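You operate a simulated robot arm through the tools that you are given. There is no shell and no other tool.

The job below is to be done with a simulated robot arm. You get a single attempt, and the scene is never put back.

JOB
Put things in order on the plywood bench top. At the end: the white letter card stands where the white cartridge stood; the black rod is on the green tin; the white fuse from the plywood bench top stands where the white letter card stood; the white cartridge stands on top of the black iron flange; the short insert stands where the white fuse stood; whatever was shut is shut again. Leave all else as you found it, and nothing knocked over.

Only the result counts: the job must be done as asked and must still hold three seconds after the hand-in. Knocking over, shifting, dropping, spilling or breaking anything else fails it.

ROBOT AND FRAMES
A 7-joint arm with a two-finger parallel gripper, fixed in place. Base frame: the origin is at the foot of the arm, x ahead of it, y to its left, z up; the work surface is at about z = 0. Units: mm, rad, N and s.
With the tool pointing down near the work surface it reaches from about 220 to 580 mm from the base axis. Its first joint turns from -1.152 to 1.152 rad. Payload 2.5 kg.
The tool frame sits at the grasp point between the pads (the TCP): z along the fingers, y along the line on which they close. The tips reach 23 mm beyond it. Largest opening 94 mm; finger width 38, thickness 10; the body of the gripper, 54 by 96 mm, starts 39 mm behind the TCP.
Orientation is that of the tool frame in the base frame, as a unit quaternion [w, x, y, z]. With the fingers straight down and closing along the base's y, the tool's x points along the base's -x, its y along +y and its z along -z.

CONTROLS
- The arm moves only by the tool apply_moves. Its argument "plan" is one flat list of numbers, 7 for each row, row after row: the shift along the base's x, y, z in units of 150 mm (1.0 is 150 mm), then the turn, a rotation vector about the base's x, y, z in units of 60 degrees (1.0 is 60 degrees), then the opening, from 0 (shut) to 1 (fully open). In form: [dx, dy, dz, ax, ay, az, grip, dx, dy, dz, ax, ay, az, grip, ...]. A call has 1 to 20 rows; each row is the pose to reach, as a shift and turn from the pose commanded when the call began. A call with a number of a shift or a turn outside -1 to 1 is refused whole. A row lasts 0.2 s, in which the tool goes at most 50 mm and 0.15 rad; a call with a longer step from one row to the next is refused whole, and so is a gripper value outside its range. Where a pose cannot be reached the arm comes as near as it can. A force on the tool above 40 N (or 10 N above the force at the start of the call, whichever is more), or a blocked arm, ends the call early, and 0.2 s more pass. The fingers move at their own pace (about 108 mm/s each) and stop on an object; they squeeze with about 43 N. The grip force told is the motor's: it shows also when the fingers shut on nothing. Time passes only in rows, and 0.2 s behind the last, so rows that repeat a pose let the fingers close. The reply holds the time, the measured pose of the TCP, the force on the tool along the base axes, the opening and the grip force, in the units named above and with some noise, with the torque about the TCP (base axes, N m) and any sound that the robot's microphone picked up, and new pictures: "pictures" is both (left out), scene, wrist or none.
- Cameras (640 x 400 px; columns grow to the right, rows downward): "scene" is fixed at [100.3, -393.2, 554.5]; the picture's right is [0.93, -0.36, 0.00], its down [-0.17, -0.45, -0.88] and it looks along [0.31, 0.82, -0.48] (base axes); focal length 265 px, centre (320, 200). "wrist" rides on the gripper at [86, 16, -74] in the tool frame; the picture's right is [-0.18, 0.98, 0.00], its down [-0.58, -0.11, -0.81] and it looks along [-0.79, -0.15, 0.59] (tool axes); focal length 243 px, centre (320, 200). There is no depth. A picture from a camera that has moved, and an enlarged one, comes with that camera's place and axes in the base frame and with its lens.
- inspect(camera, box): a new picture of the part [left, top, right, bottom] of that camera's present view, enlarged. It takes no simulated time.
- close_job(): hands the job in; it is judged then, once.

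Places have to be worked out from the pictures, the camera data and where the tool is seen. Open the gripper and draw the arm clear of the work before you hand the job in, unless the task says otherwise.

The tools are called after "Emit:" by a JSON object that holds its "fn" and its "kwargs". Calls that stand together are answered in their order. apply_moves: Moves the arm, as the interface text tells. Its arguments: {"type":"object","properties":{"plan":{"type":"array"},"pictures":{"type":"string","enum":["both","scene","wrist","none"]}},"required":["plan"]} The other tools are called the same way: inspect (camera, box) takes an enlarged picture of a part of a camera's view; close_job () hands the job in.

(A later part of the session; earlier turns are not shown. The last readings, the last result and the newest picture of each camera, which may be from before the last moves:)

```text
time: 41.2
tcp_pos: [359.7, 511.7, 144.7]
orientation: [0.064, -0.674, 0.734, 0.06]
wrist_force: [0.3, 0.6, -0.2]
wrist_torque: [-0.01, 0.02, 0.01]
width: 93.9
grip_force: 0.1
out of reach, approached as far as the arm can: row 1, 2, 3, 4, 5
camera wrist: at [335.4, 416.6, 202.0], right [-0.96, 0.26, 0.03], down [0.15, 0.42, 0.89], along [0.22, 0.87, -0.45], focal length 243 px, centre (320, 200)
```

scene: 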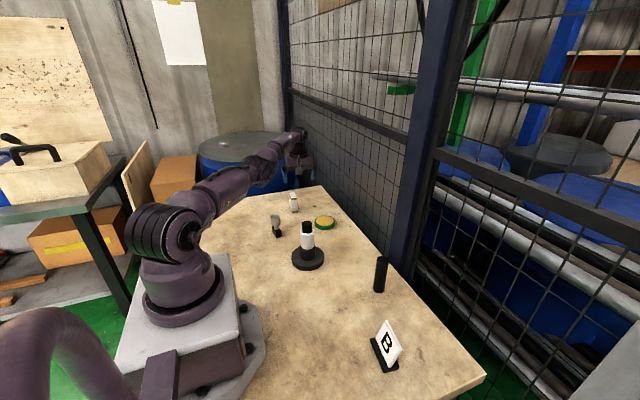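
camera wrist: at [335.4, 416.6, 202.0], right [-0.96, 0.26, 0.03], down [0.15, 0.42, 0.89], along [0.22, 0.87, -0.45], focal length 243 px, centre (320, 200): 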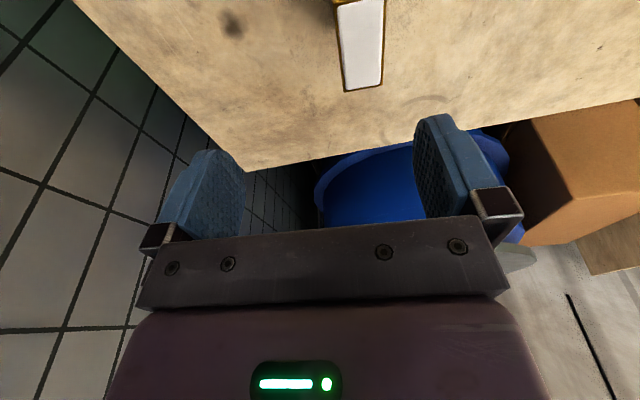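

Still stretched. I take the lean back out while holding the pulled-back target, to bring the arm back to a normal posture.

Emit:
{"fn": "apply_moves", "kwargs": {"plan": [0, 0, 0, -0.083, 0.0067, 0, 1, 0, 0, 0, -0.166, 0.0134, 0, 1, 0, 0, 0, -0.166, 0.0134, 0, 1, 0, 0, 0, -0.166, 0.0134, 0, 1], "pictures": "scene"}}

```text
time: 42.2
tcp_pos: [344.6, 491.5, 140.9]
orientation: [0.0, -0.677, 0.736, 0.0]
wrist_force: [0.0, 0.1, -0.5]
wrist_torque: [0.02, -0.02, -0.01]
width: 94.1
grip_force: 0.0
out of reach, approached as far as the arm can: row 1, 2, 3, 4
```

scene: 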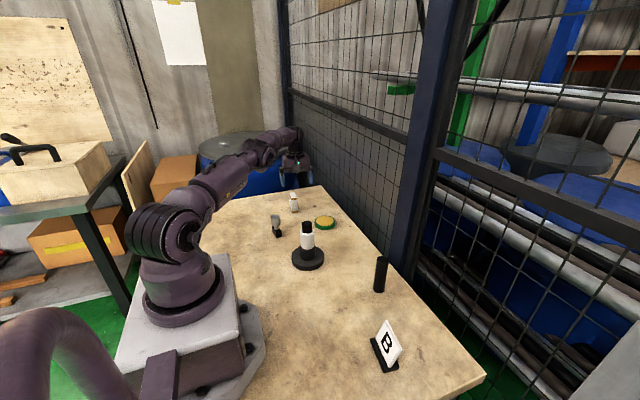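

The orientation is back but the arm is still stretched. I hold the pulled-back target for several rows to see whether it works its way back.

Emit:
{"fn": "apply_moves", "kwargs": {"plan": [0, -0.2, 0.2, 0, 0, 0, 1, 0, -0.4, 0.4, 0, 0, 0, 1, 0, -0.6, 0.6, 0, 0, 0, 1, 0, -0.8, 0.8, 0, 0, 0, 1, 0, -1, 1, 0, 0, 0, 1, 0, -1, 1, 0, 0, 0, 1, 0, -1, 1, 0, 0, 0, 1], "pictures": "scene"}}

```text
time: 43.8
tcp_pos: [342.9, 342.7, 292.5]
orientation: [-0.001, -0.677, 0.736, 0.0]
wrist_force: [-0.9, 0.0, 0.4]
wrist_torque: [0.0, -0.03, 0.02]
width: 93.9
grip_force: 0.0
```

scene: 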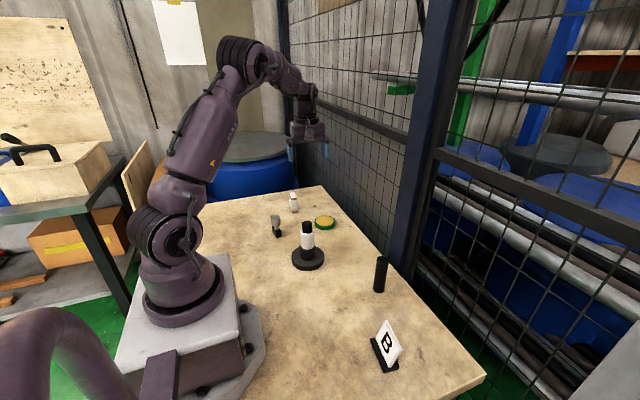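

Back in a normal bent posture. I now apply a 12° outward lean here, where the arm is bent, and confirm it is reached.

Emit:
{"fn": "apply_moves", "kwargs": {"plan": [0, 0, 0, 0.1, -0.008, 0, 1, 0, 0, 0, 0.2, -0.016, 0, 1, 0, 0, 0, 0.2, -0.016, 0, 1], "pictures": "none"}}

```text
time: 44.6
tcp_pos: [343.7, 342.1, 291.3]
orientation: [0.077, -0.674, 0.731, 0.071]
wrist_force: [0.5, 1.2, -0.1]
wrist_torque: [-0.01, -0.02, 0.01]
width: 94.0
grip_force: 0.0
```

The lean is reached accurately. I approach the fuse from above along a bent-arm path, stopping short first.

Emit:
{"fn": "apply_moves", "kwargs": {"plan": [-0.02, 0.2, -0.2, 0, 0, 0, 1, -0.045, 0.4, -0.4, 0, 0, 0, 1, -0.07, 0.6, -0.6, 0, 0, 0, 1, -0.093, 0.8, -0.8, 0, 0, 0, 1, -0.093, 0.8, -0.8, 0, 0, 0, 1], "pictures": "none"}}

```text
time: 45.8
tcp_pos: [329.9, 461.1, 170.4]
orientation: [0.077, -0.673, 0.732, 0.07]
wrist_force: [0.3, -0.5, -0.1]
wrist_torque: [0.0, -0.02, -0.02]
width: 94.2
grip_force: 0.1
```

Following well. I continue to just above the fuse.

Emit:
{"fn": "apply_moves", "kwargs": {"plan": [0, 0.1, -0.15, 0, 0, 0, 1, 0, 0.2, -0.3, 0, 0, 0, 1, 0, 0.267, -0.4, 0, 0, 0, 1, 0, 0.267, -0.4, 0, 0, 0, 1], "pictures": "both"}}

Emit:
{"fn": "inspect", "kwargs": {"camera": "scene", "box": [260, 140, 350, 230]}}

Emit:
{"fn": "inspect", "kwargs": {"camera": "wrist", "box": [260, 0, 390, 130]}}

```text
time: 46.8
tcp_pos: [330.2, 502.6, 111.9]
orientation: [0.077, -0.673, 0.732, 0.071]
wrist_force: [-0.9, -0.4, -0.2]
wrist_torque: [0.0, -0.04, -0.03]
width: 94.1
grip_force: 0.1
camera wrist: at [307.3, 402.8, 165.6], right [-0.96, 0.26, 0.04], down [0.14, 0.39, 0.91], along [0.22, 0.88, -0.41], focal length 243 px, centre (320, 200)
```

scene: 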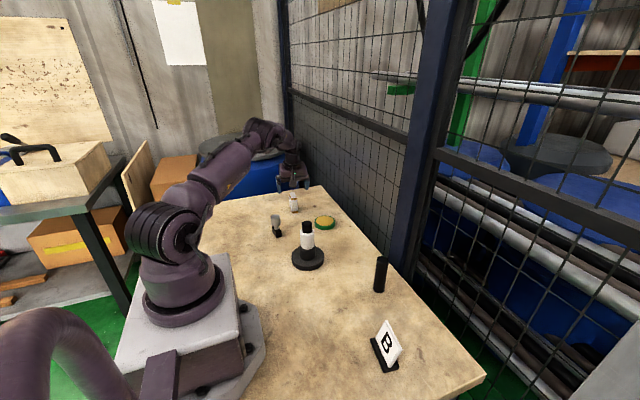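
wrist: 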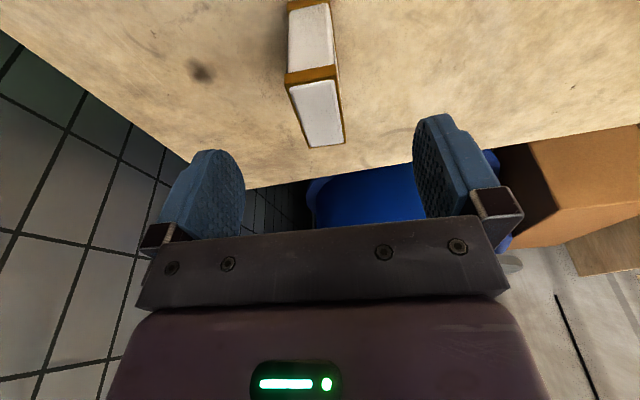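

```text
4.44 times, centred on (305, 185) of scene
camera zoom: at [100.3, -393.2, 554.5], right [0.93, -0.36, 0.0], down [-0.17, -0.45, -0.88], along [0.31, 0.82, -0.48], focal length 1178 px, centre (387, 267)
```

zoom: 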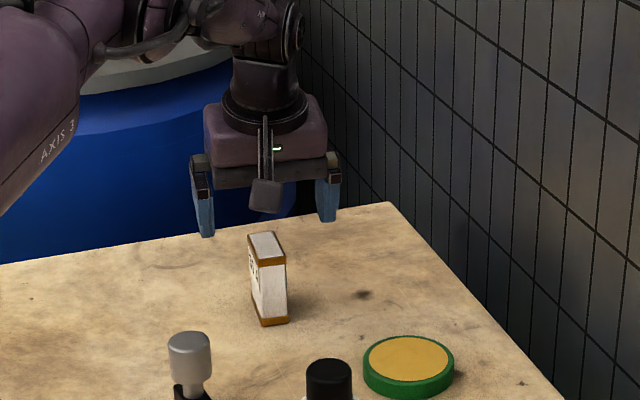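

```text
3.08 times, centred on (325, 65) of wrist
camera zoom: at [307.3, 402.8, 165.6], right [-0.96, 0.26, 0.04], down [0.14, 0.39, 0.91], along [0.22, 0.88, -0.41], focal length 746 px, centre (305, 615)
```

zoom: 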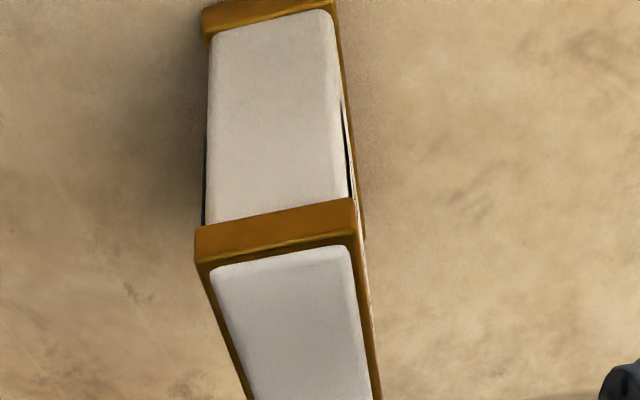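

Well aligned over the fuse with a comfortably bent arm. I go straight down to about z 41 with the fingers open.

Emit:
{"fn": "apply_moves", "kwargs": {"plan": [0, 0, -0.12, 0, 0, 0, 1, 0, 0, -0.25, 0, 0, 0, 1, 0, 0, -0.38, 0, 0, 0, 1, 0, 0, -0.47, 0, 0, 0, 1, 0, 0, -0.47, 0, 0, 0, 1], "pictures": "both"}}

Emit:
{"fn": "inspect", "kwargs": {"camera": "scene", "box": [260, 150, 350, 240]}}

```text
time: 48.0
tcp_pos: [330.8, 501.8, 41.5]
orientation: [0.079, -0.673, 0.732, 0.071]
wrist_force: [-0.1, -0.3, 0.1]
wrist_torque: [0.02, 0.0, 0.02]
width: 94.1
grip_force: 0.0
camera wrist: at [306.1, 403.7, 96.0], right [-0.96, 0.26, 0.04], down [0.14, 0.39, 0.91], along [0.22, 0.88, -0.41], focal length 243 px, centre (320, 200)
```

scene: 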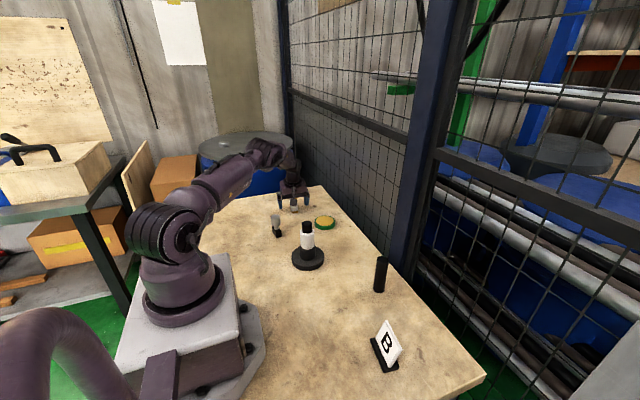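
wrist: 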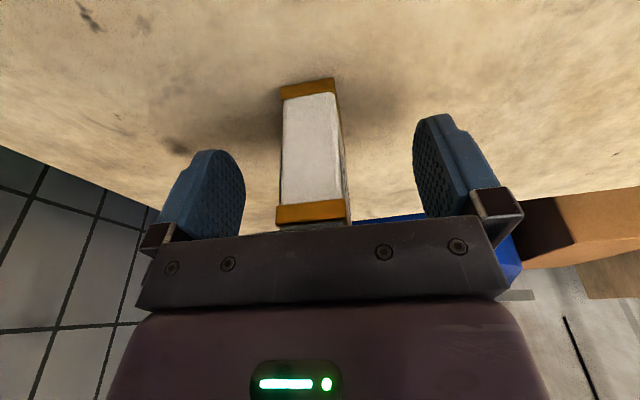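

```text
4.44 times, centred on (305, 195) of scene
camera zoom: at [100.3, -393.2, 554.5], right [0.93, -0.36, 0.0], down [-0.17, -0.45, -0.88], along [0.31, 0.82, -0.48], focal length 1178 px, centre (387, 222)
```

zoom: 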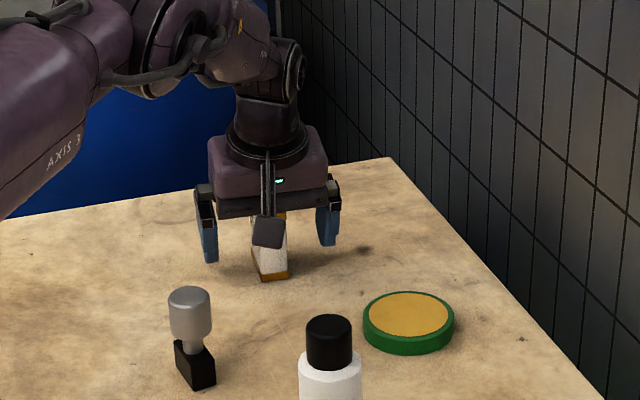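

The fingers straddle the fuse with no contact. I close on it.

Emit:
{"fn": "apply_moves", "kwargs": {"plan": [0, 0, 0, 0, 0, 0, 0.6, 0, 0, 0, 0, 0, 0, 0.4, 0, 0, 0, 0, 0, 0, 0.32, 0, 0, 0, 0, 0, 0, 0.2, 0, 0, 0, 0, 0, 0, 0.15, 0, 0, 0, 0, 0, 0, 0.15], "pictures": "both"}}

Emit:
{"fn": "inspect", "kwargs": {"camera": "scene", "box": [260, 150, 350, 240]}}

```text
time: 49.4
tcp_pos: [329.9, 501.8, 42.0]
orientation: [0.077, -0.673, 0.732, 0.072]
wrist_force: [-0.6, -0.5, 1.3]
wrist_torque: [0.01, 0.01, 0.0]
width: 23.6
grip_force: 43.1
camera wrist: at [306.2, 403.5, 96.3], right [-0.96, 0.26, 0.04], down [0.14, 0.39, 0.91], along [0.22, 0.88, -0.41], focal length 243 px, centre (320, 200)
```

scene: 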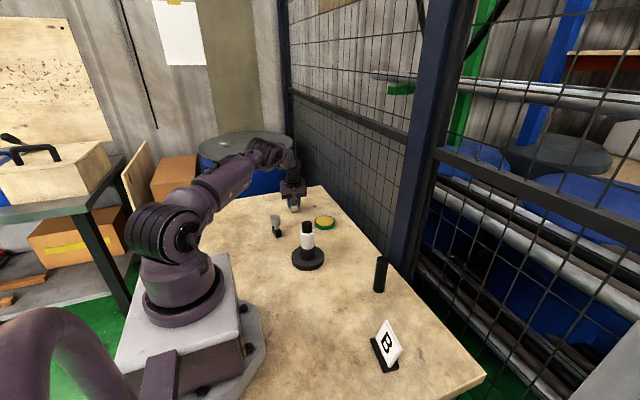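
wrist: 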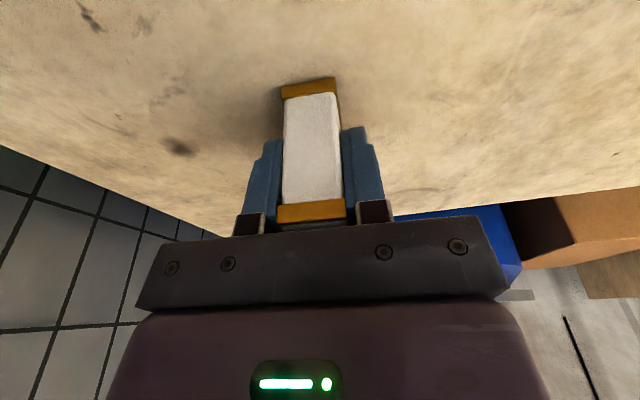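

```text
4.44 times, centred on (305, 195) of scene
camera zoom: at [100.3, -393.2, 554.5], right [0.93, -0.36, 0.0], down [-0.17, -0.45, -0.88], along [0.31, 0.82, -0.48], focal length 1178 px, centre (387, 222)
```

zoom: 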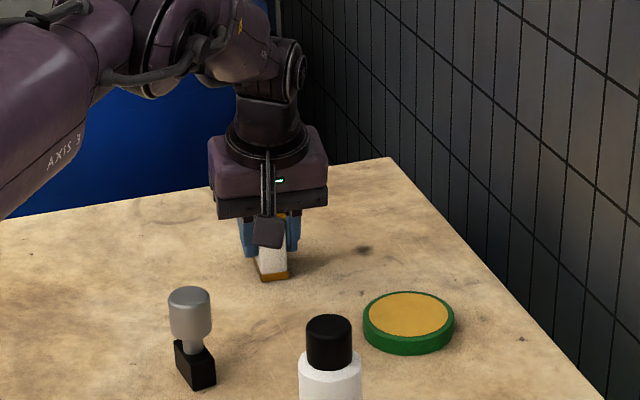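

Gripped at 23.6 mm. I lift straight up about 70 mm and check.

Emit:
{"fn": "apply_moves", "kwargs": {"plan": [0, 0, 0.08, 0, 0, 0, 0.15, 0, 0, 0.2, 0, 0, 0, 0.15, 0, 0, 0.35, 0, 0, 0, 0.15, 0, 0, 0.47, 0, 0, 0, 0.15, 0, 0, 0.47, 0, 0, 0, 0.15], "pictures": "both"}}

Emit:
{"fn": "inspect", "kwargs": {"camera": "scene", "box": [260, 140, 350, 230]}}

```text
time: 50.6
tcp_pos: [329.7, 501.0, 111.4]
orientation: [0.077, -0.673, 0.732, 0.071]
wrist_force: [-0.1, 0.4, -0.6]
wrist_torque: [0.04, -0.03, -0.02]
width: 23.7
grip_force: 42.9
camera wrist: at [306.0, 402.5, 165.8], right [-0.96, 0.26, 0.04], down [0.14, 0.39, 0.91], along [0.22, 0.88, -0.41], focal length 243 px, centre (320, 200)
```

scene: 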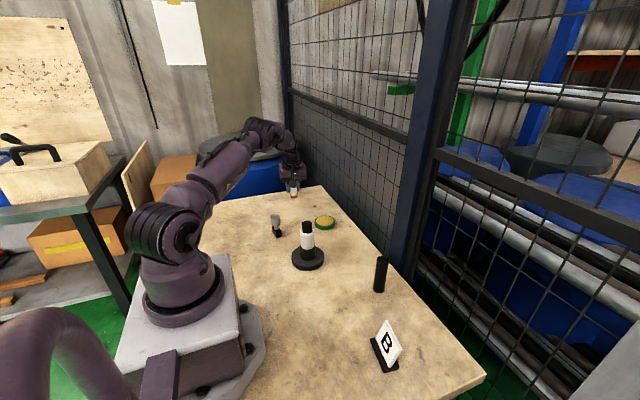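
wrist: 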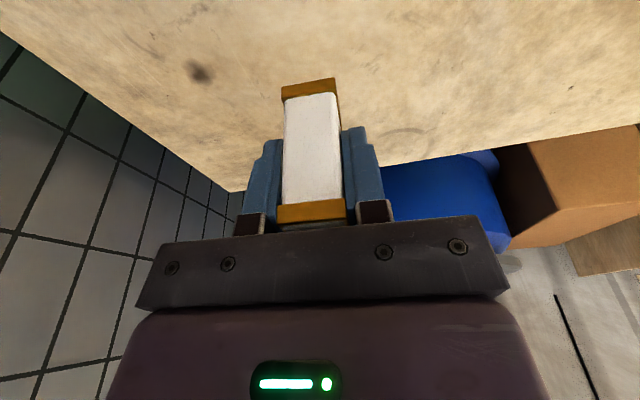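

```text
4.44 times, centred on (305, 185) of scene
camera zoom: at [100.3, -393.2, 554.5], right [0.93, -0.36, 0.0], down [-0.17, -0.45, -0.88], along [0.31, 0.82, -0.48], focal length 1178 px, centre (387, 267)
```

zoom: 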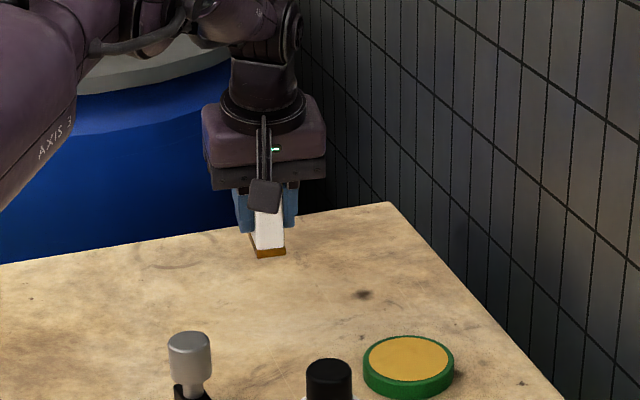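

Lifted cleanly. The fuse centre sits about 5 mm beyond the TCP in y. I pull in and up, then carry it high over the cartridge toward the card's old place (294,25).

Emit:
{"fn": "apply_moves", "kwargs": {"plan": [-0.03, -0.15, 0.2, 0, 0, 0, 0.15, -0.06, -0.35, 0.4, 0, 0, 0, 0.15, -0.09, -0.55, 0.6, 0, 0, 0, 0.15, -0.12, -0.78, 0.8, 0, 0, 0, 0.15, -0.13, -1, 0.8, 0, 0, 0, 0.15], "pictures": "none"}}

Emit:
{"fn": "apply_moves", "kwargs": {"plan": [-0.02, -0.25, 0, 0, 0, 0, 0.15, -0.04, -0.5, 0, 0, 0, 0, 0.15, -0.06, -0.75, 0, 0, 0, 0, 0.15, -0.07, -1, 0, 0, 0, 0, 0.15], "pictures": "none"}}

Emit:
{"fn": "apply_moves", "kwargs": {"plan": [-0.01, -0.25, 0, 0, 0, 0, 0.15, -0.02, -0.5, 0, 0, 0, 0, 0.15, -0.03, -0.75, 0, 0, 0, 0, 0.15, -0.04, -1, 0, 0, 0, 0, 0.15, -0.04, -1, 0, 0, 0, 0, 0.15], "pictures": "both"}}

```text
time: 51.8
tcp_pos: [308.1, 349.3, 232.4]
orientation: [0.076, -0.673, 0.732, 0.071]
wrist_force: [-0.2, -0.7, -1.4]
wrist_torque: [0.03, 0.0, 0.02]
width: 23.8
grip_force: 43.0
```

```text
time: 52.8
tcp_pos: [300.7, 202.1, 232.0]
orientation: [0.078, -0.672, 0.732, 0.072]
wrist_force: [-0.9, -0.5, -0.6]
wrist_torque: [0.02, 0.04, 0.0]
width: 23.4
grip_force: 43.0
```

```text
time: 54.0
tcp_pos: [293.4, 49.5, 231.9]
orientation: [0.076, -0.674, 0.732, 0.071]
wrist_force: [0.2, -0.8, -1.2]
wrist_torque: [-0.01, 0.0, -0.02]
width: 23.7
grip_force: 42.6
camera wrist: at [270.2, -48.7, 286.2], right [-0.96, 0.26, 0.04], down [0.14, 0.39, 0.91], along [0.22, 0.88, -0.41], focal length 243 px, centre (320, 200)
```

scene: 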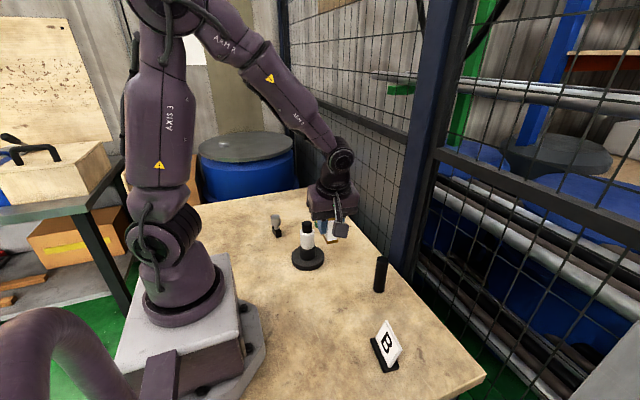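
wrist: 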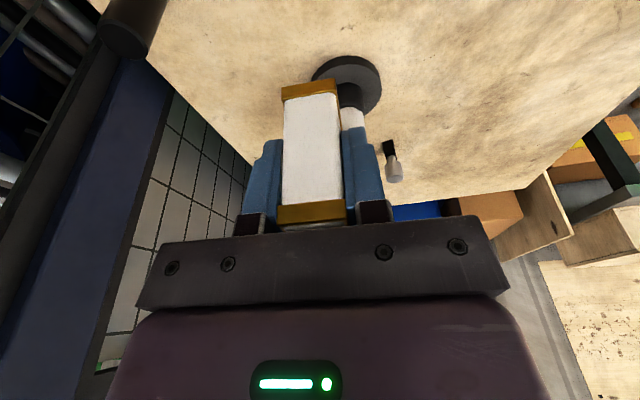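

I move over the target and come down partway, then check the spot.

Emit:
{"fn": "apply_moves", "kwargs": {"plan": [0, -0.196, -0.1, 0, 0, 0, 0.15, 0, -0.196, -0.35, 0, 0, 0, 0.15, 0, -0.196, -0.6, 0, 0, 0, 0.15, 0, -0.196, -0.85, 0, 0, 0, 0.15, 0, -0.196, -1, 0, 0, 0, 0.15, 0, -0.196, -1, 0, 0, 0, 0.15], "pictures": "both"}}

Emit:
{"fn": "inspect", "kwargs": {"camera": "scene", "box": [290, 220, 390, 330]}}

```text
time: 55.4
tcp_pos: [295.1, 21.0, 78.7]
orientation: [0.077, -0.673, 0.732, 0.07]
wrist_force: [-0.2, 0.7, -0.5]
wrist_torque: [-0.01, 0.02, -0.01]
width: 23.9
grip_force: 42.6
camera wrist: at [270.6, -77.9, 133.2], right [-0.96, 0.26, 0.04], down [0.14, 0.39, 0.91], along [0.22, 0.88, -0.41], focal length 243 px, centre (320, 200)
```

scene: 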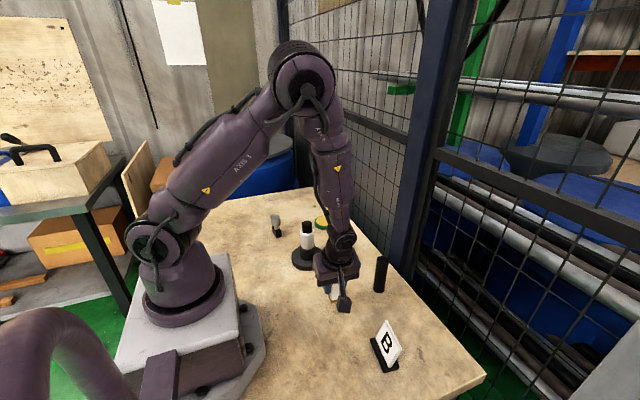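
wrist: 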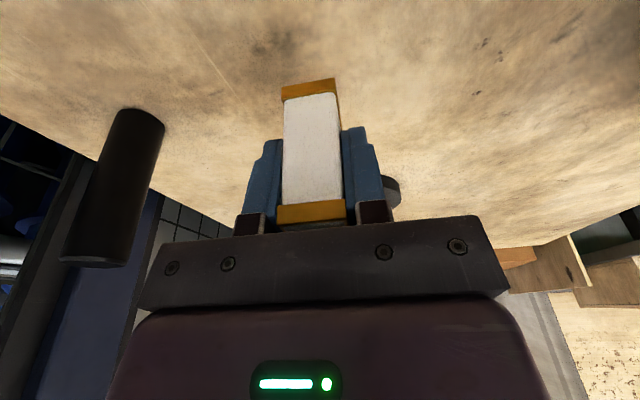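

```text
3.64 times, centred on (340, 275) of scene
camera zoom: at [100.3, -393.2, 554.5], right [0.93, -0.36, 0.0], down [-0.17, -0.45, -0.88], along [0.31, 0.82, -0.48], focal length 964 px, centre (247, -73)
```

zoom: 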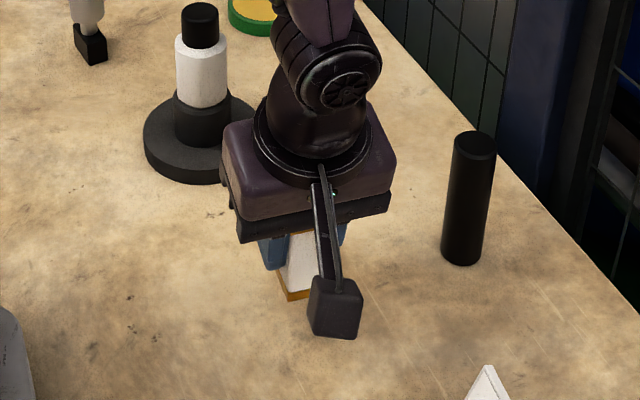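

The fuse is about 37 mm above the bench over the right spot. I lower most of the way, then in fine steps.

Emit:
{"fn": "apply_moves", "kwargs": {"plan": [0, 0, -0.12, 0, 0, 0, 0.15, 0, 0, -0.2, 0, 0, 0, 0.15, 0, 0, -0.225, 0, 0, 0, 0.15, 0, 0, -0.23, 0, 0, 0, 0.15, 0, 0, -0.23, 0, 0, 0, 0.15], "pictures": "none"}}

```text
time: 56.6
tcp_pos: [293.6, 20.5, 45.8]
orientation: [0.077, -0.673, 0.732, 0.072]
wrist_force: [-0.5, 0.1, -0.8]
wrist_torque: [-0.01, 0.02, 0.01]
width: 23.6
grip_force: 42.6
```

Emit:
{"fn": "apply_moves", "kwargs": {"plan": [0, 0, -0.01, 0, 0, 0, 0.15, 0, 0, -0.018, 0, 0, 0, 0.15, 0, 0, -0.018, 0, 0, 0, 0.15], "pictures": "none"}}

```text
time: 57.4
tcp_pos: [292.9, 21.9, 44.0]
orientation: [0.077, -0.673, 0.732, 0.071]
wrist_force: [0.3, -1.0, -1.1]
wrist_torque: [0.0, -0.01, 0.02]
width: 23.6
grip_force: 43.2
```

Still hanging free. I go on down in 1 mm steps until I feel contact.

Emit:
{"fn": "apply_moves", "kwargs": {"plan": [0, 0, -0.007, 0, 0, 0, 0.15, 0, 0, -0.01, 0, 0, 0, 0.15, 0, 0, -0.01, 0, 0, 0, 0.15], "pictures": "none"}}

```text
time: 58.2
tcp_pos: [294.4, 22.4, 43.8]
orientation: [0.077, -0.673, 0.732, 0.07]
wrist_force: [0.5, -0.5, -0.9]
wrist_torque: [-0.04, 0.0, -0.01]
width: 23.4
grip_force: 42.9
```

Emit:
{"fn": "apply_moves", "kwargs": {"plan": [0, 0, -0.007, 0, 0, 0, 0.15, 0, 0, -0.01, 0, 0, 0, 0.15, 0, 0, -0.01, 0, 0, 0, 0.15], "pictures": "wrist"}}

Emit:
{"fn": "inspect", "kwargs": {"camera": "scene", "box": [310, 270, 360, 330]}}

```text
time: 59.0
tcp_pos: [292.9, 22.2, 41.1]
orientation: [0.077, -0.673, 0.732, 0.071]
wrist_force: [-3.0, -1.2, 11.6]
wrist_torque: [0.12, 0.11, 0.01]
width: 23.3
grip_force: 42.8
camera wrist: at [270.4, -76.5, 96.1], right [-0.96, 0.26, 0.04], down [0.14, 0.39, 0.91], along [0.22, 0.88, -0.41], focal length 243 px, centre (320, 200)
```

wrist: 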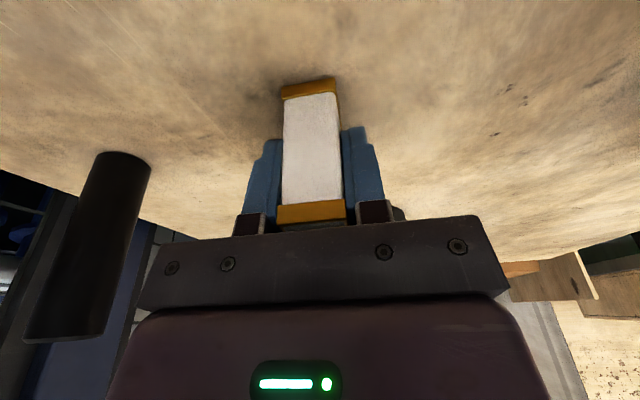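

```text
6.67 times, centred on (335, 300) of scene
camera zoom: at [100.3, -393.2, 554.5], right [0.93, -0.36, 0.0], down [-0.17, -0.45, -0.88], along [0.31, 0.82, -0.48], focal length 1767 px, centre (220, -467)
```

zoom: 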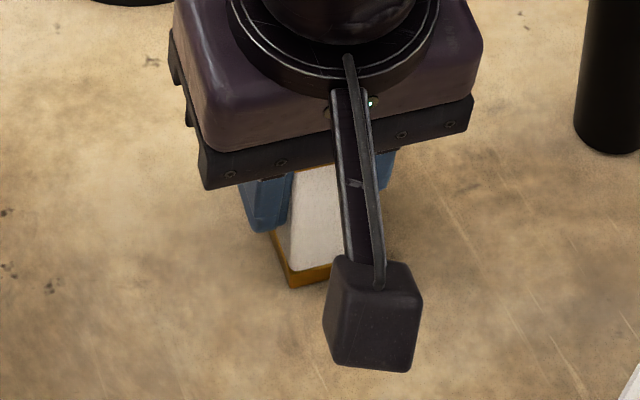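

Contact (about 12 N). I release.

Emit:
{"fn": "apply_moves", "kwargs": {"plan": [0, 0, 0.003, 0, 0, 0, 0.3, 0, 0, 0.003, 0, 0, 0, 0.45, 0, 0, 0.003, 0, 0, 0, 0.7, 0, 0, 0.003, 0, 0, 0, 0.9, 0, 0, 0.003, 0, 0, 0, 1, 0, 0, 0.003, 0, 0, 0, 1], "pictures": "wrist"}}

```text
time: 60.4
tcp_pos: [294.2, 21.5, 42.1]
orientation: [0.077, -0.672, 0.733, 0.071]
wrist_force: [0.4, -1.0, 0.3]
wrist_torque: [-0.02, -0.03, 0.01]
width: 93.9
grip_force: 0.0
camera wrist: at [270.2, -76.7, 96.3], right [-0.96, 0.26, 0.04], down [0.14, 0.39, 0.91], along [0.22, 0.88, -0.41], focal length 243 px, centre (320, 200)
```

wrist: 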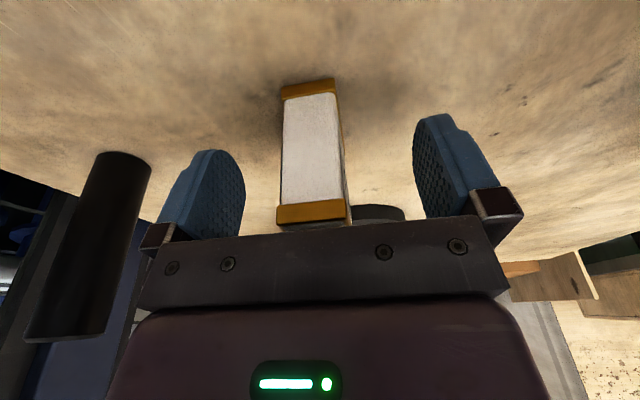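

The fuse stands by itself. I rise straight up and check it.

Emit:
{"fn": "apply_moves", "kwargs": {"plan": [0, 0, 0.15, 0, 0, 0, 1, 0, 0, 0.4, 0, 0, 0, 1, 0, 0, 0.7, 0, 0, 0, 1, 0, 0, 1, 0, 0, 0, 1, 0, 0, 1, 0, 0, 0, 1], "pictures": "both"}}

Emit:
{"fn": "inspect", "kwargs": {"camera": "scene", "box": [290, 230, 390, 330]}}

```text
time: 61.6
tcp_pos: [293.8, 20.7, 191.7]
orientation: [0.076, -0.673, 0.732, 0.071]
wrist_force: [0.1, 0.8, 0.3]
wrist_torque: [-0.03, 0.01, -0.01]
width: 94.1
grip_force: 0.0
camera wrist: at [269.4, -77.8, 246.7], right [-0.96, 0.26, 0.04], down [0.14, 0.39, 0.91], along [0.22, 0.88, -0.41], focal length 243 px, centre (320, 200)
```

scene: 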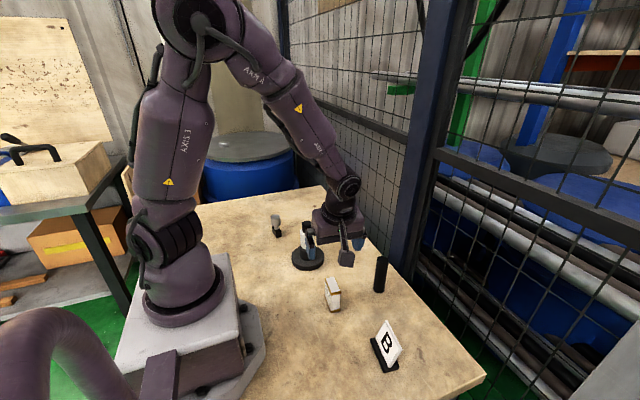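
wrist: 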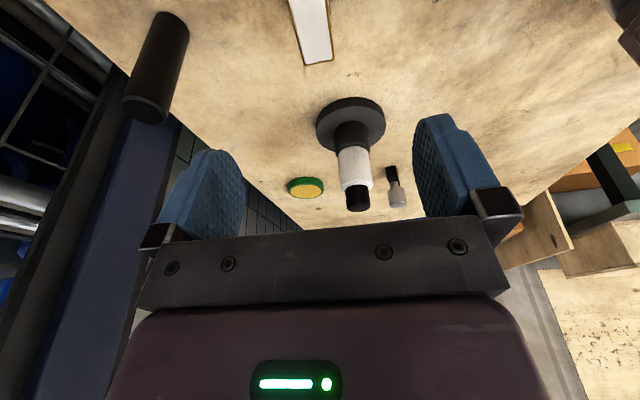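

```text
4.00 times, centred on (340, 280) of scene
camera zoom: at [100.3, -393.2, 554.5], right [0.93, -0.36, 0.0], down [-0.17, -0.45, -0.88], along [0.31, 0.82, -0.48], focal length 1060 px, centre (240, -120)
```

zoom: 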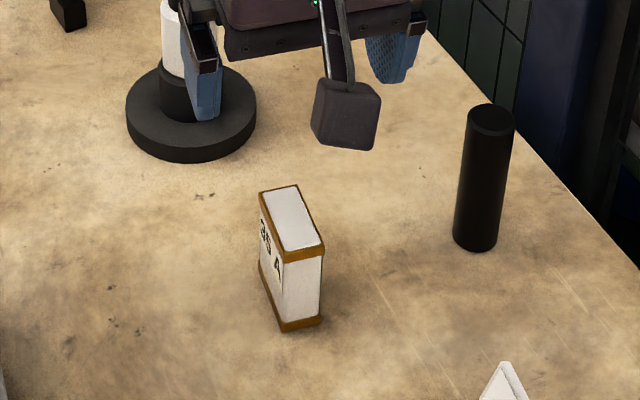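

The fuse stands well at the card's old place. Now over to the insert, passing high over the cartridge.

Emit:
{"fn": "apply_moves", "kwargs": {"plan": [-0.02, 0.2, 0.1, 0, 0, 0, 1, -0.05, 0.45, 0.25, 0, 0, 0, 1, -0.08, 0.7, 0.25, 0, 0, 0, 1, -0.1, 1, 0.25, 0, 0, 0, 1], "pictures": "none"}}

Emit:
{"fn": "apply_moves", "kwargs": {"plan": [-0.05, 0.25, 0, 0, 0, 0, 1, -0.1, 0.5, 0, 0, 0, 0, 1, -0.16, 0.75, 0, 0, 0, 0, 1, -0.22, 1, 0, 0, 0, 0, 1, -0.22, 1, 0, 0, 0, 0, 1], "pictures": "both"}}

Emit:
{"fn": "inspect", "kwargs": {"camera": "wrist", "box": [280, 60, 400, 190]}}

```text
time: 62.6
tcp_pos: [278.3, 170.8, 226.0]
orientation: [0.077, -0.673, 0.732, 0.071]
wrist_force: [0.4, -0.4, 0.1]
wrist_torque: [-0.02, -0.02, -0.02]
width: 94.0
grip_force: 0.0
```

```text
time: 63.8
tcp_pos: [245.2, 322.6, 229.0]
orientation: [0.077, -0.672, 0.733, 0.07]
wrist_force: [0.3, 0.1, -0.4]
wrist_torque: [0.04, 0.03, -0.02]
width: 94.1
grip_force: 0.0
camera wrist: at [220.2, 223.3, 283.5], right [-0.96, 0.26, 0.04], down [0.14, 0.39, 0.91], along [0.22, 0.88, -0.41], focal length 243 px, centre (320, 200)
```

scene: 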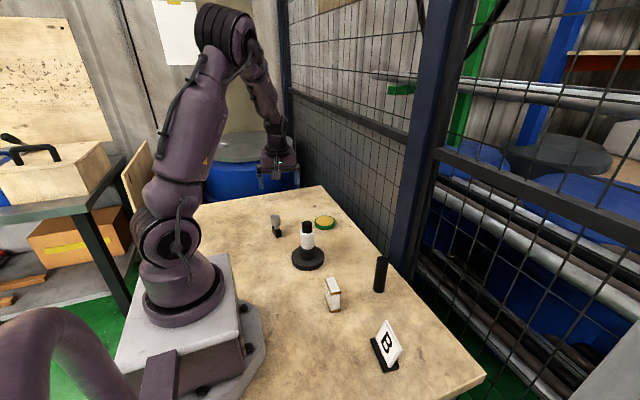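
wrist: 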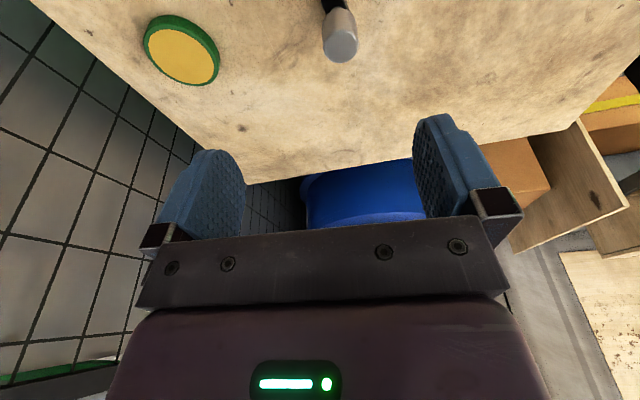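

```text
3.08 times, centred on (340, 125) of wrist
camera zoom: at [220.2, 223.3, 283.5], right [-0.96, 0.26, 0.04], down [0.14, 0.39, 0.91], along [0.22, 0.88, -0.41], focal length 746 px, centre (258, 431)
```

zoom: 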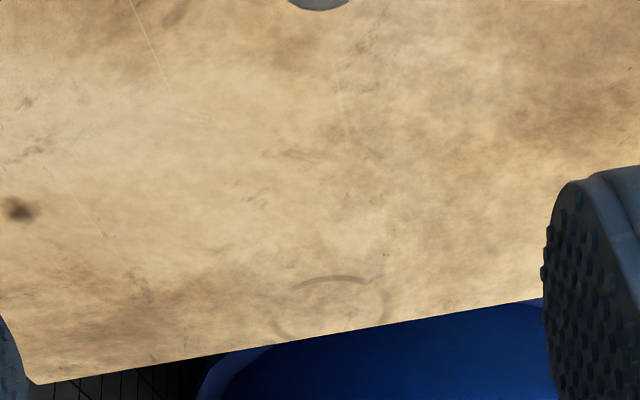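

I zoom on the insert at the top of the view.

Emit:
{"fn": "inspect", "kwargs": {"camera": "wrist", "box": [300, 0, 380, 60]}}

```text
6.67 times, centred on (340, 30) of wrist
camera zoom: at [220.2, 223.3, 283.5], right [-0.96, 0.26, 0.04], down [0.14, 0.39, 0.91], along [0.22, 0.88, -0.41], focal length 1618 px, centre (187, 1333)
```

zoom: 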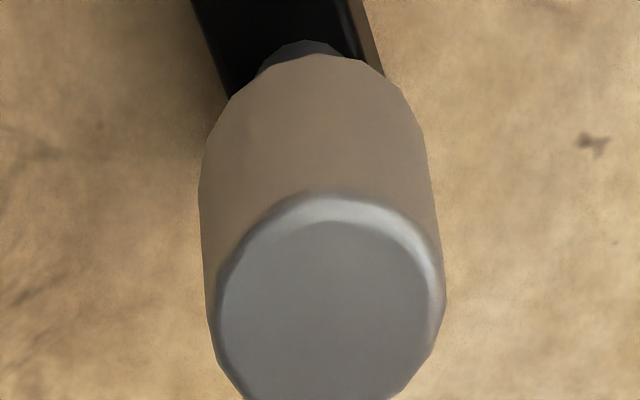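

Insert head centre ≈ (230,364), top z≈74, Ø30. I move over it, keeping the tips above it, and check.

Emit:
{"fn": "apply_moves", "kwargs": {"plan": [-0.03, 0.08, -0.2, 0, 0, 0, 1, -0.06, 0.16, -0.4, 0, 0, 0, 1, -0.095, 0.255, -0.6, 0, 0, 0, 1, -0.095, 0.255, -0.78, 0, 0, 0, 1, -0.095, 0.255, -0.78, 0, 0, 0, 1], "pictures": "both"}}

Emit:
{"fn": "inspect", "kwargs": {"camera": "wrist", "box": [250, 0, 400, 150]}}

Emit:
{"fn": "inspect", "kwargs": {"camera": "scene", "box": [230, 150, 330, 250]}}

```text
time: 65.0
tcp_pos: [232.6, 359.8, 110.9]
orientation: [0.076, -0.673, 0.733, 0.071]
wrist_force: [-0.7, 0.1, 0.2]
wrist_torque: [-0.01, 0.0, 0.0]
width: 94.2
grip_force: 0.0
camera wrist: at [208.6, 261.2, 166.4], right [-0.96, 0.26, 0.04], down [0.14, 0.39, 0.91], along [0.22, 0.88, -0.41], focal length 243 px, centre (320, 200)
```

scene: 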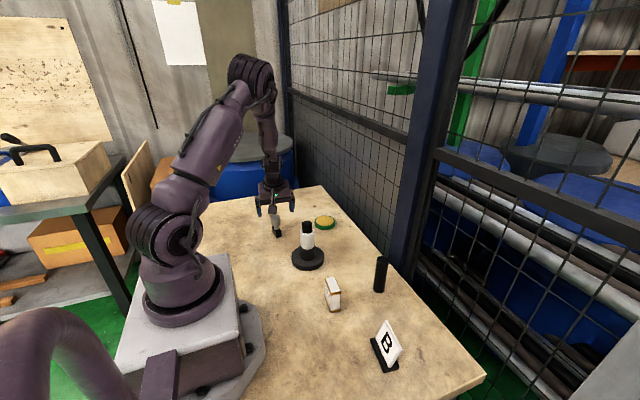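
wrist: 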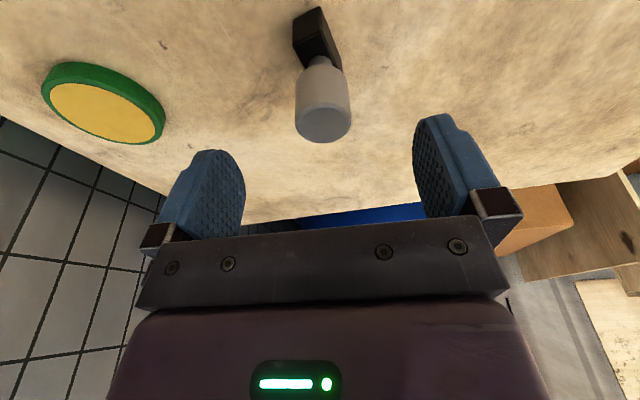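

```text
2.67 times, centred on (325, 75) of wrist
camera zoom: at [208.6, 261.2, 166.4], right [-0.96, 0.26, 0.04], down [0.14, 0.39, 0.91], along [0.22, 0.88, -0.41], focal length 647 px, centre (307, 533)
```

zoom: 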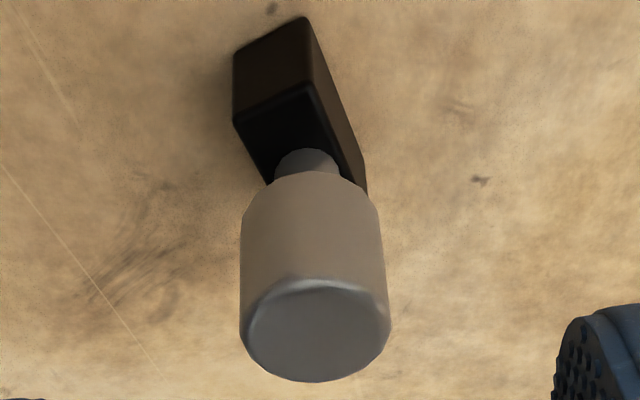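

```text
4.00 times, centred on (280, 200) of scene
camera zoom: at [100.3, -393.2, 554.5], right [0.93, -0.36, 0.0], down [-0.17, -0.45, -0.88], along [0.31, 0.82, -0.48], focal length 1060 px, centre (480, 200)
```

zoom: 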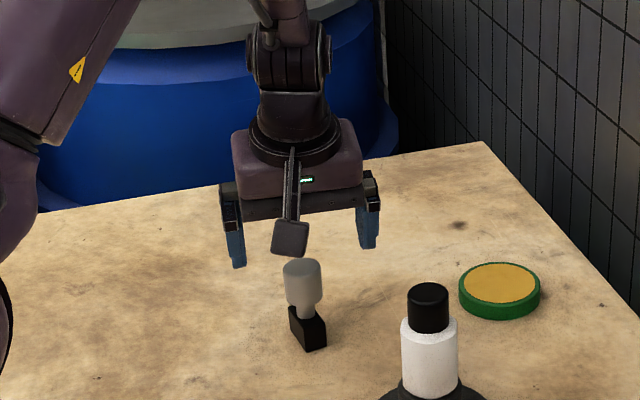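

The head is centred within 2 mm. I trim x and go down around the head to z≈60.

Emit:
{"fn": "apply_moves", "kwargs": {"plan": [-0.013, 0, -0.05, 0, 0, 0, 1, -0.013, 0, -0.15, 0, 0, 0, 1, -0.013, 0, -0.28, 0, 0, 0, 1, -0.013, 0, -0.34, 0, 0, 0, 1, -0.013, 0, -0.34, 0, 0, 0, 1], "pictures": "both"}}

Emit:
{"fn": "inspect", "kwargs": {"camera": "scene", "box": [230, 160, 330, 260]}}

```text
time: 66.2
tcp_pos: [229.2, 360.9, 59.7]
orientation: [0.078, -0.674, 0.732, 0.07]
wrist_force: [-0.4, 0.0, 0.0]
wrist_torque: [0.0, 0.01, -0.02]
width: 94.0
grip_force: 0.2
camera wrist: at [205.1, 261.3, 114.8], right [-0.96, 0.26, 0.04], down [0.14, 0.39, 0.91], along [0.22, 0.88, -0.41], focal length 243 px, centre (320, 200)
```

scene: 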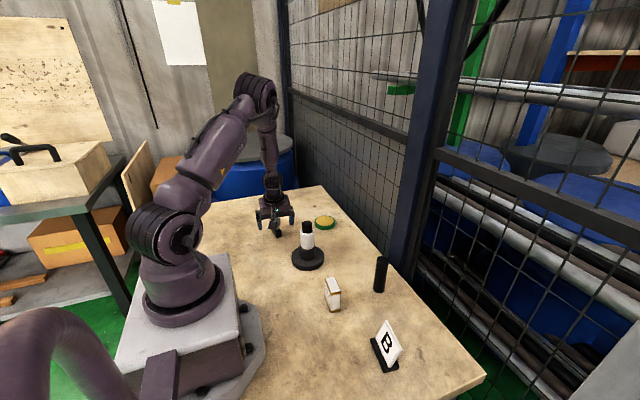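
wrist: 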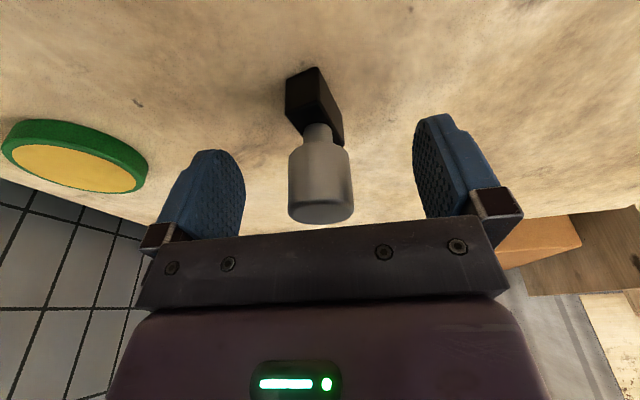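

```text
4.00 times, centred on (280, 210) of scene
camera zoom: at [100.3, -393.2, 554.5], right [0.93, -0.36, 0.0], down [-0.17, -0.45, -0.88], along [0.31, 0.82, -0.48], focal length 1060 px, centre (480, 160)
```

zoom: 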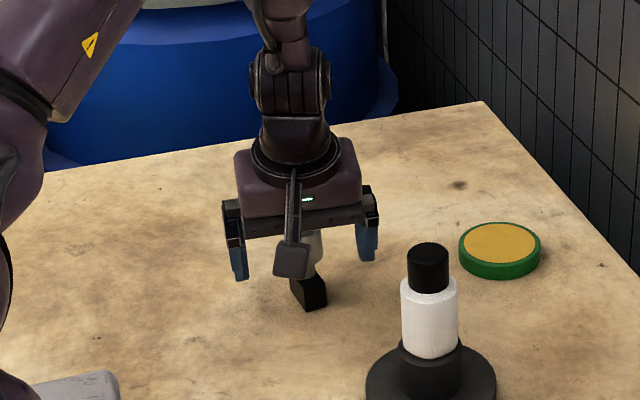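

The head is centred between the fingers. I close on it.

Emit:
{"fn": "apply_moves", "kwargs": {"plan": [0, 0, 0, 0, 0, 0, 0.6, 0, 0, 0, 0, 0, 0, 0.42, 0, 0, 0, 0, 0, 0, 0.34, 0, 0, 0, 0, 0, 0, 0.25, 0, 0, 0, 0, 0, 0, 0.2, 0, 0, 0, 0, 0, 0, 0.2], "pictures": "wrist"}}

Emit:
{"fn": "inspect", "kwargs": {"camera": "wrist", "box": [230, 50, 400, 240]}}

```text
time: 67.6
tcp_pos: [227.5, 360.4, 60.2]
orientation: [0.078, -0.673, 0.732, 0.07]
wrist_force: [1.7, -0.4, 1.2]
wrist_torque: [-0.08, -0.1, -0.02]
width: 31.3
grip_force: 43.3
camera wrist: at [205.1, 261.3, 115.0], right [-0.96, 0.26, 0.04], down [0.14, 0.39, 0.91], along [0.22, 0.88, -0.41], focal length 243 px, centre (320, 200)
```

wrist: 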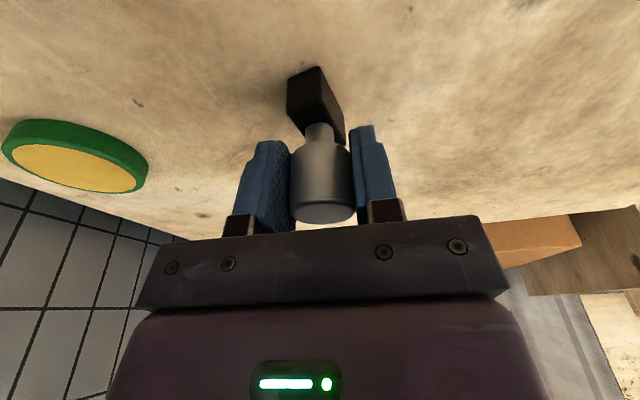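

```text
2.11 times, centred on (315, 145) of wrist
camera zoom: at [205.1, 261.3, 115.0], right [-0.96, 0.26, 0.04], down [0.14, 0.39, 0.91], along [0.22, 0.88, -0.41], focal length 511 px, centre (330, 316)
```

zoom: 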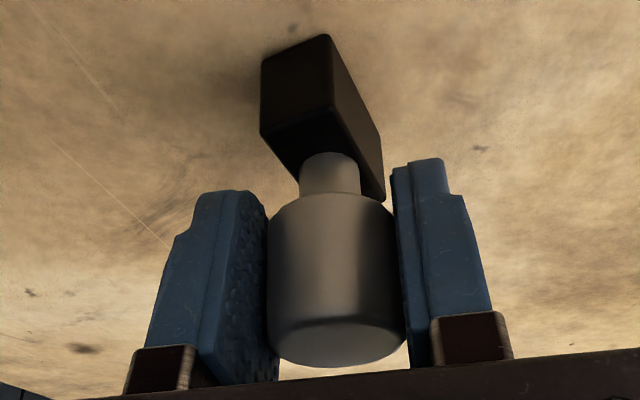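

Gripped at 31 mm. I lift slowly, first 25 mm, to see whether the black foot comes along.

Emit:
{"fn": "apply_moves", "kwargs": {"plan": [0, 0, 0.05, 0, 0, 0, 0.2, 0, 0, 0.11, 0, 0, 0, 0.2, 0, 0, 0.17, 0, 0, 0, 0.2, 0, 0, 0.17, 0, 0, 0, 0.2], "pictures": "both"}}

Emit:
{"fn": "inspect", "kwargs": {"camera": "wrist", "box": [230, 50, 400, 240]}}

Emit:
{"fn": "inspect", "kwargs": {"camera": "scene", "box": [230, 160, 330, 260]}}

```text
time: 68.6
tcp_pos: [229.6, 360.0, 86.3]
orientation: [0.076, -0.673, 0.733, 0.071]
wrist_force: [0.2, 1.2, -2.7]
wrist_torque: [-0.03, -0.02, -0.01]
width: 31.1
grip_force: 42.5
camera wrist: at [206.1, 261.2, 140.6], right [-0.96, 0.26, 0.04], down [0.14, 0.39, 0.91], along [0.22, 0.88, -0.41], focal length 243 px, centre (320, 200)
```

scene: 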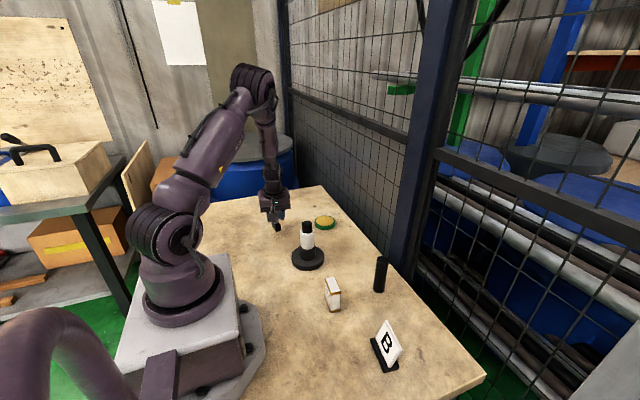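
wrist: 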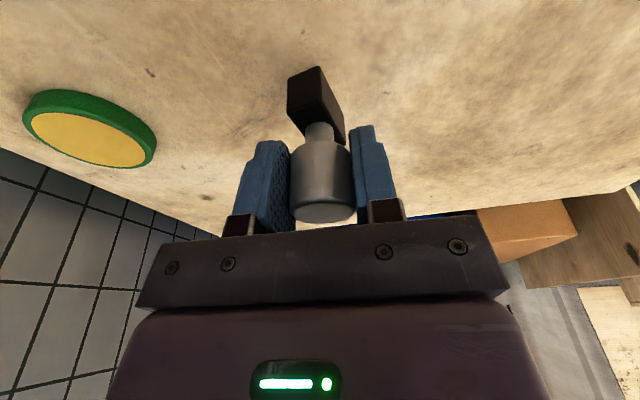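

```text
2.11 times, centred on (315, 145) of wrist
camera zoom: at [206.1, 261.2, 140.6], right [-0.96, 0.26, 0.04], down [0.14, 0.39, 0.91], along [0.22, 0.88, -0.41], focal length 511 px, centre (330, 316)
```

zoom: 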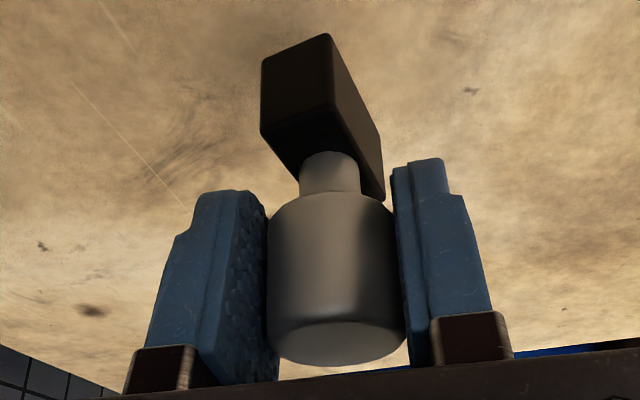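

```text
4.00 times, centred on (280, 210) of scene
camera zoom: at [100.3, -393.2, 554.5], right [0.93, -0.36, 0.0], down [-0.17, -0.45, -0.88], along [0.31, 0.82, -0.48], focal length 1060 px, centre (480, 160)
```

zoom: 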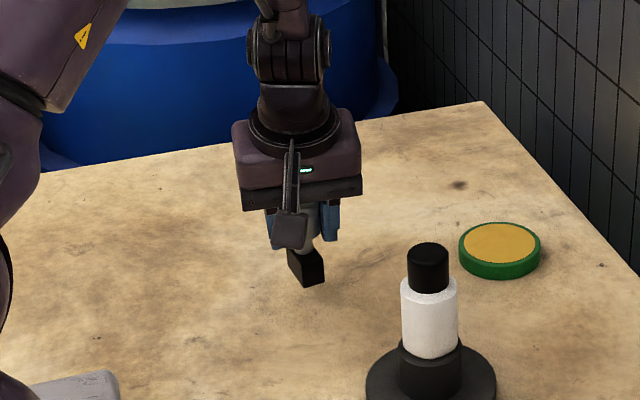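

The foot and head are one piece, so this is the short insert as a whole. I raise it and carry it out toward the fuse's old place with the same lean.

Emit:
{"fn": "apply_moves", "kwargs": {"plan": [0, 0, 0.28, 0, 0, 0, 0.2, 0.1, 0.1, 0.55, 0, 0, 0, 0.2, 0.3, 0.3, 0.55, 0, 0, 0, 0.2, 0.5, 0.5, 0.55, 0, 0, 0, 0.2, 0.672, 0.68, 0.55, 0, 0, 0, 0.2, 0.672, 0.68, 0.55, 0, 0, 0, 0.2], "pictures": "none"}}

```text
time: 70.0
tcp_pos: [330.9, 462.2, 169.7]
orientation: [0.076, -0.673, 0.732, 0.071]
wrist_force: [-0.3, -0.4, -1.9]
wrist_torque: [0.02, 0.01, 0.01]
width: 31.2
grip_force: 42.5
```

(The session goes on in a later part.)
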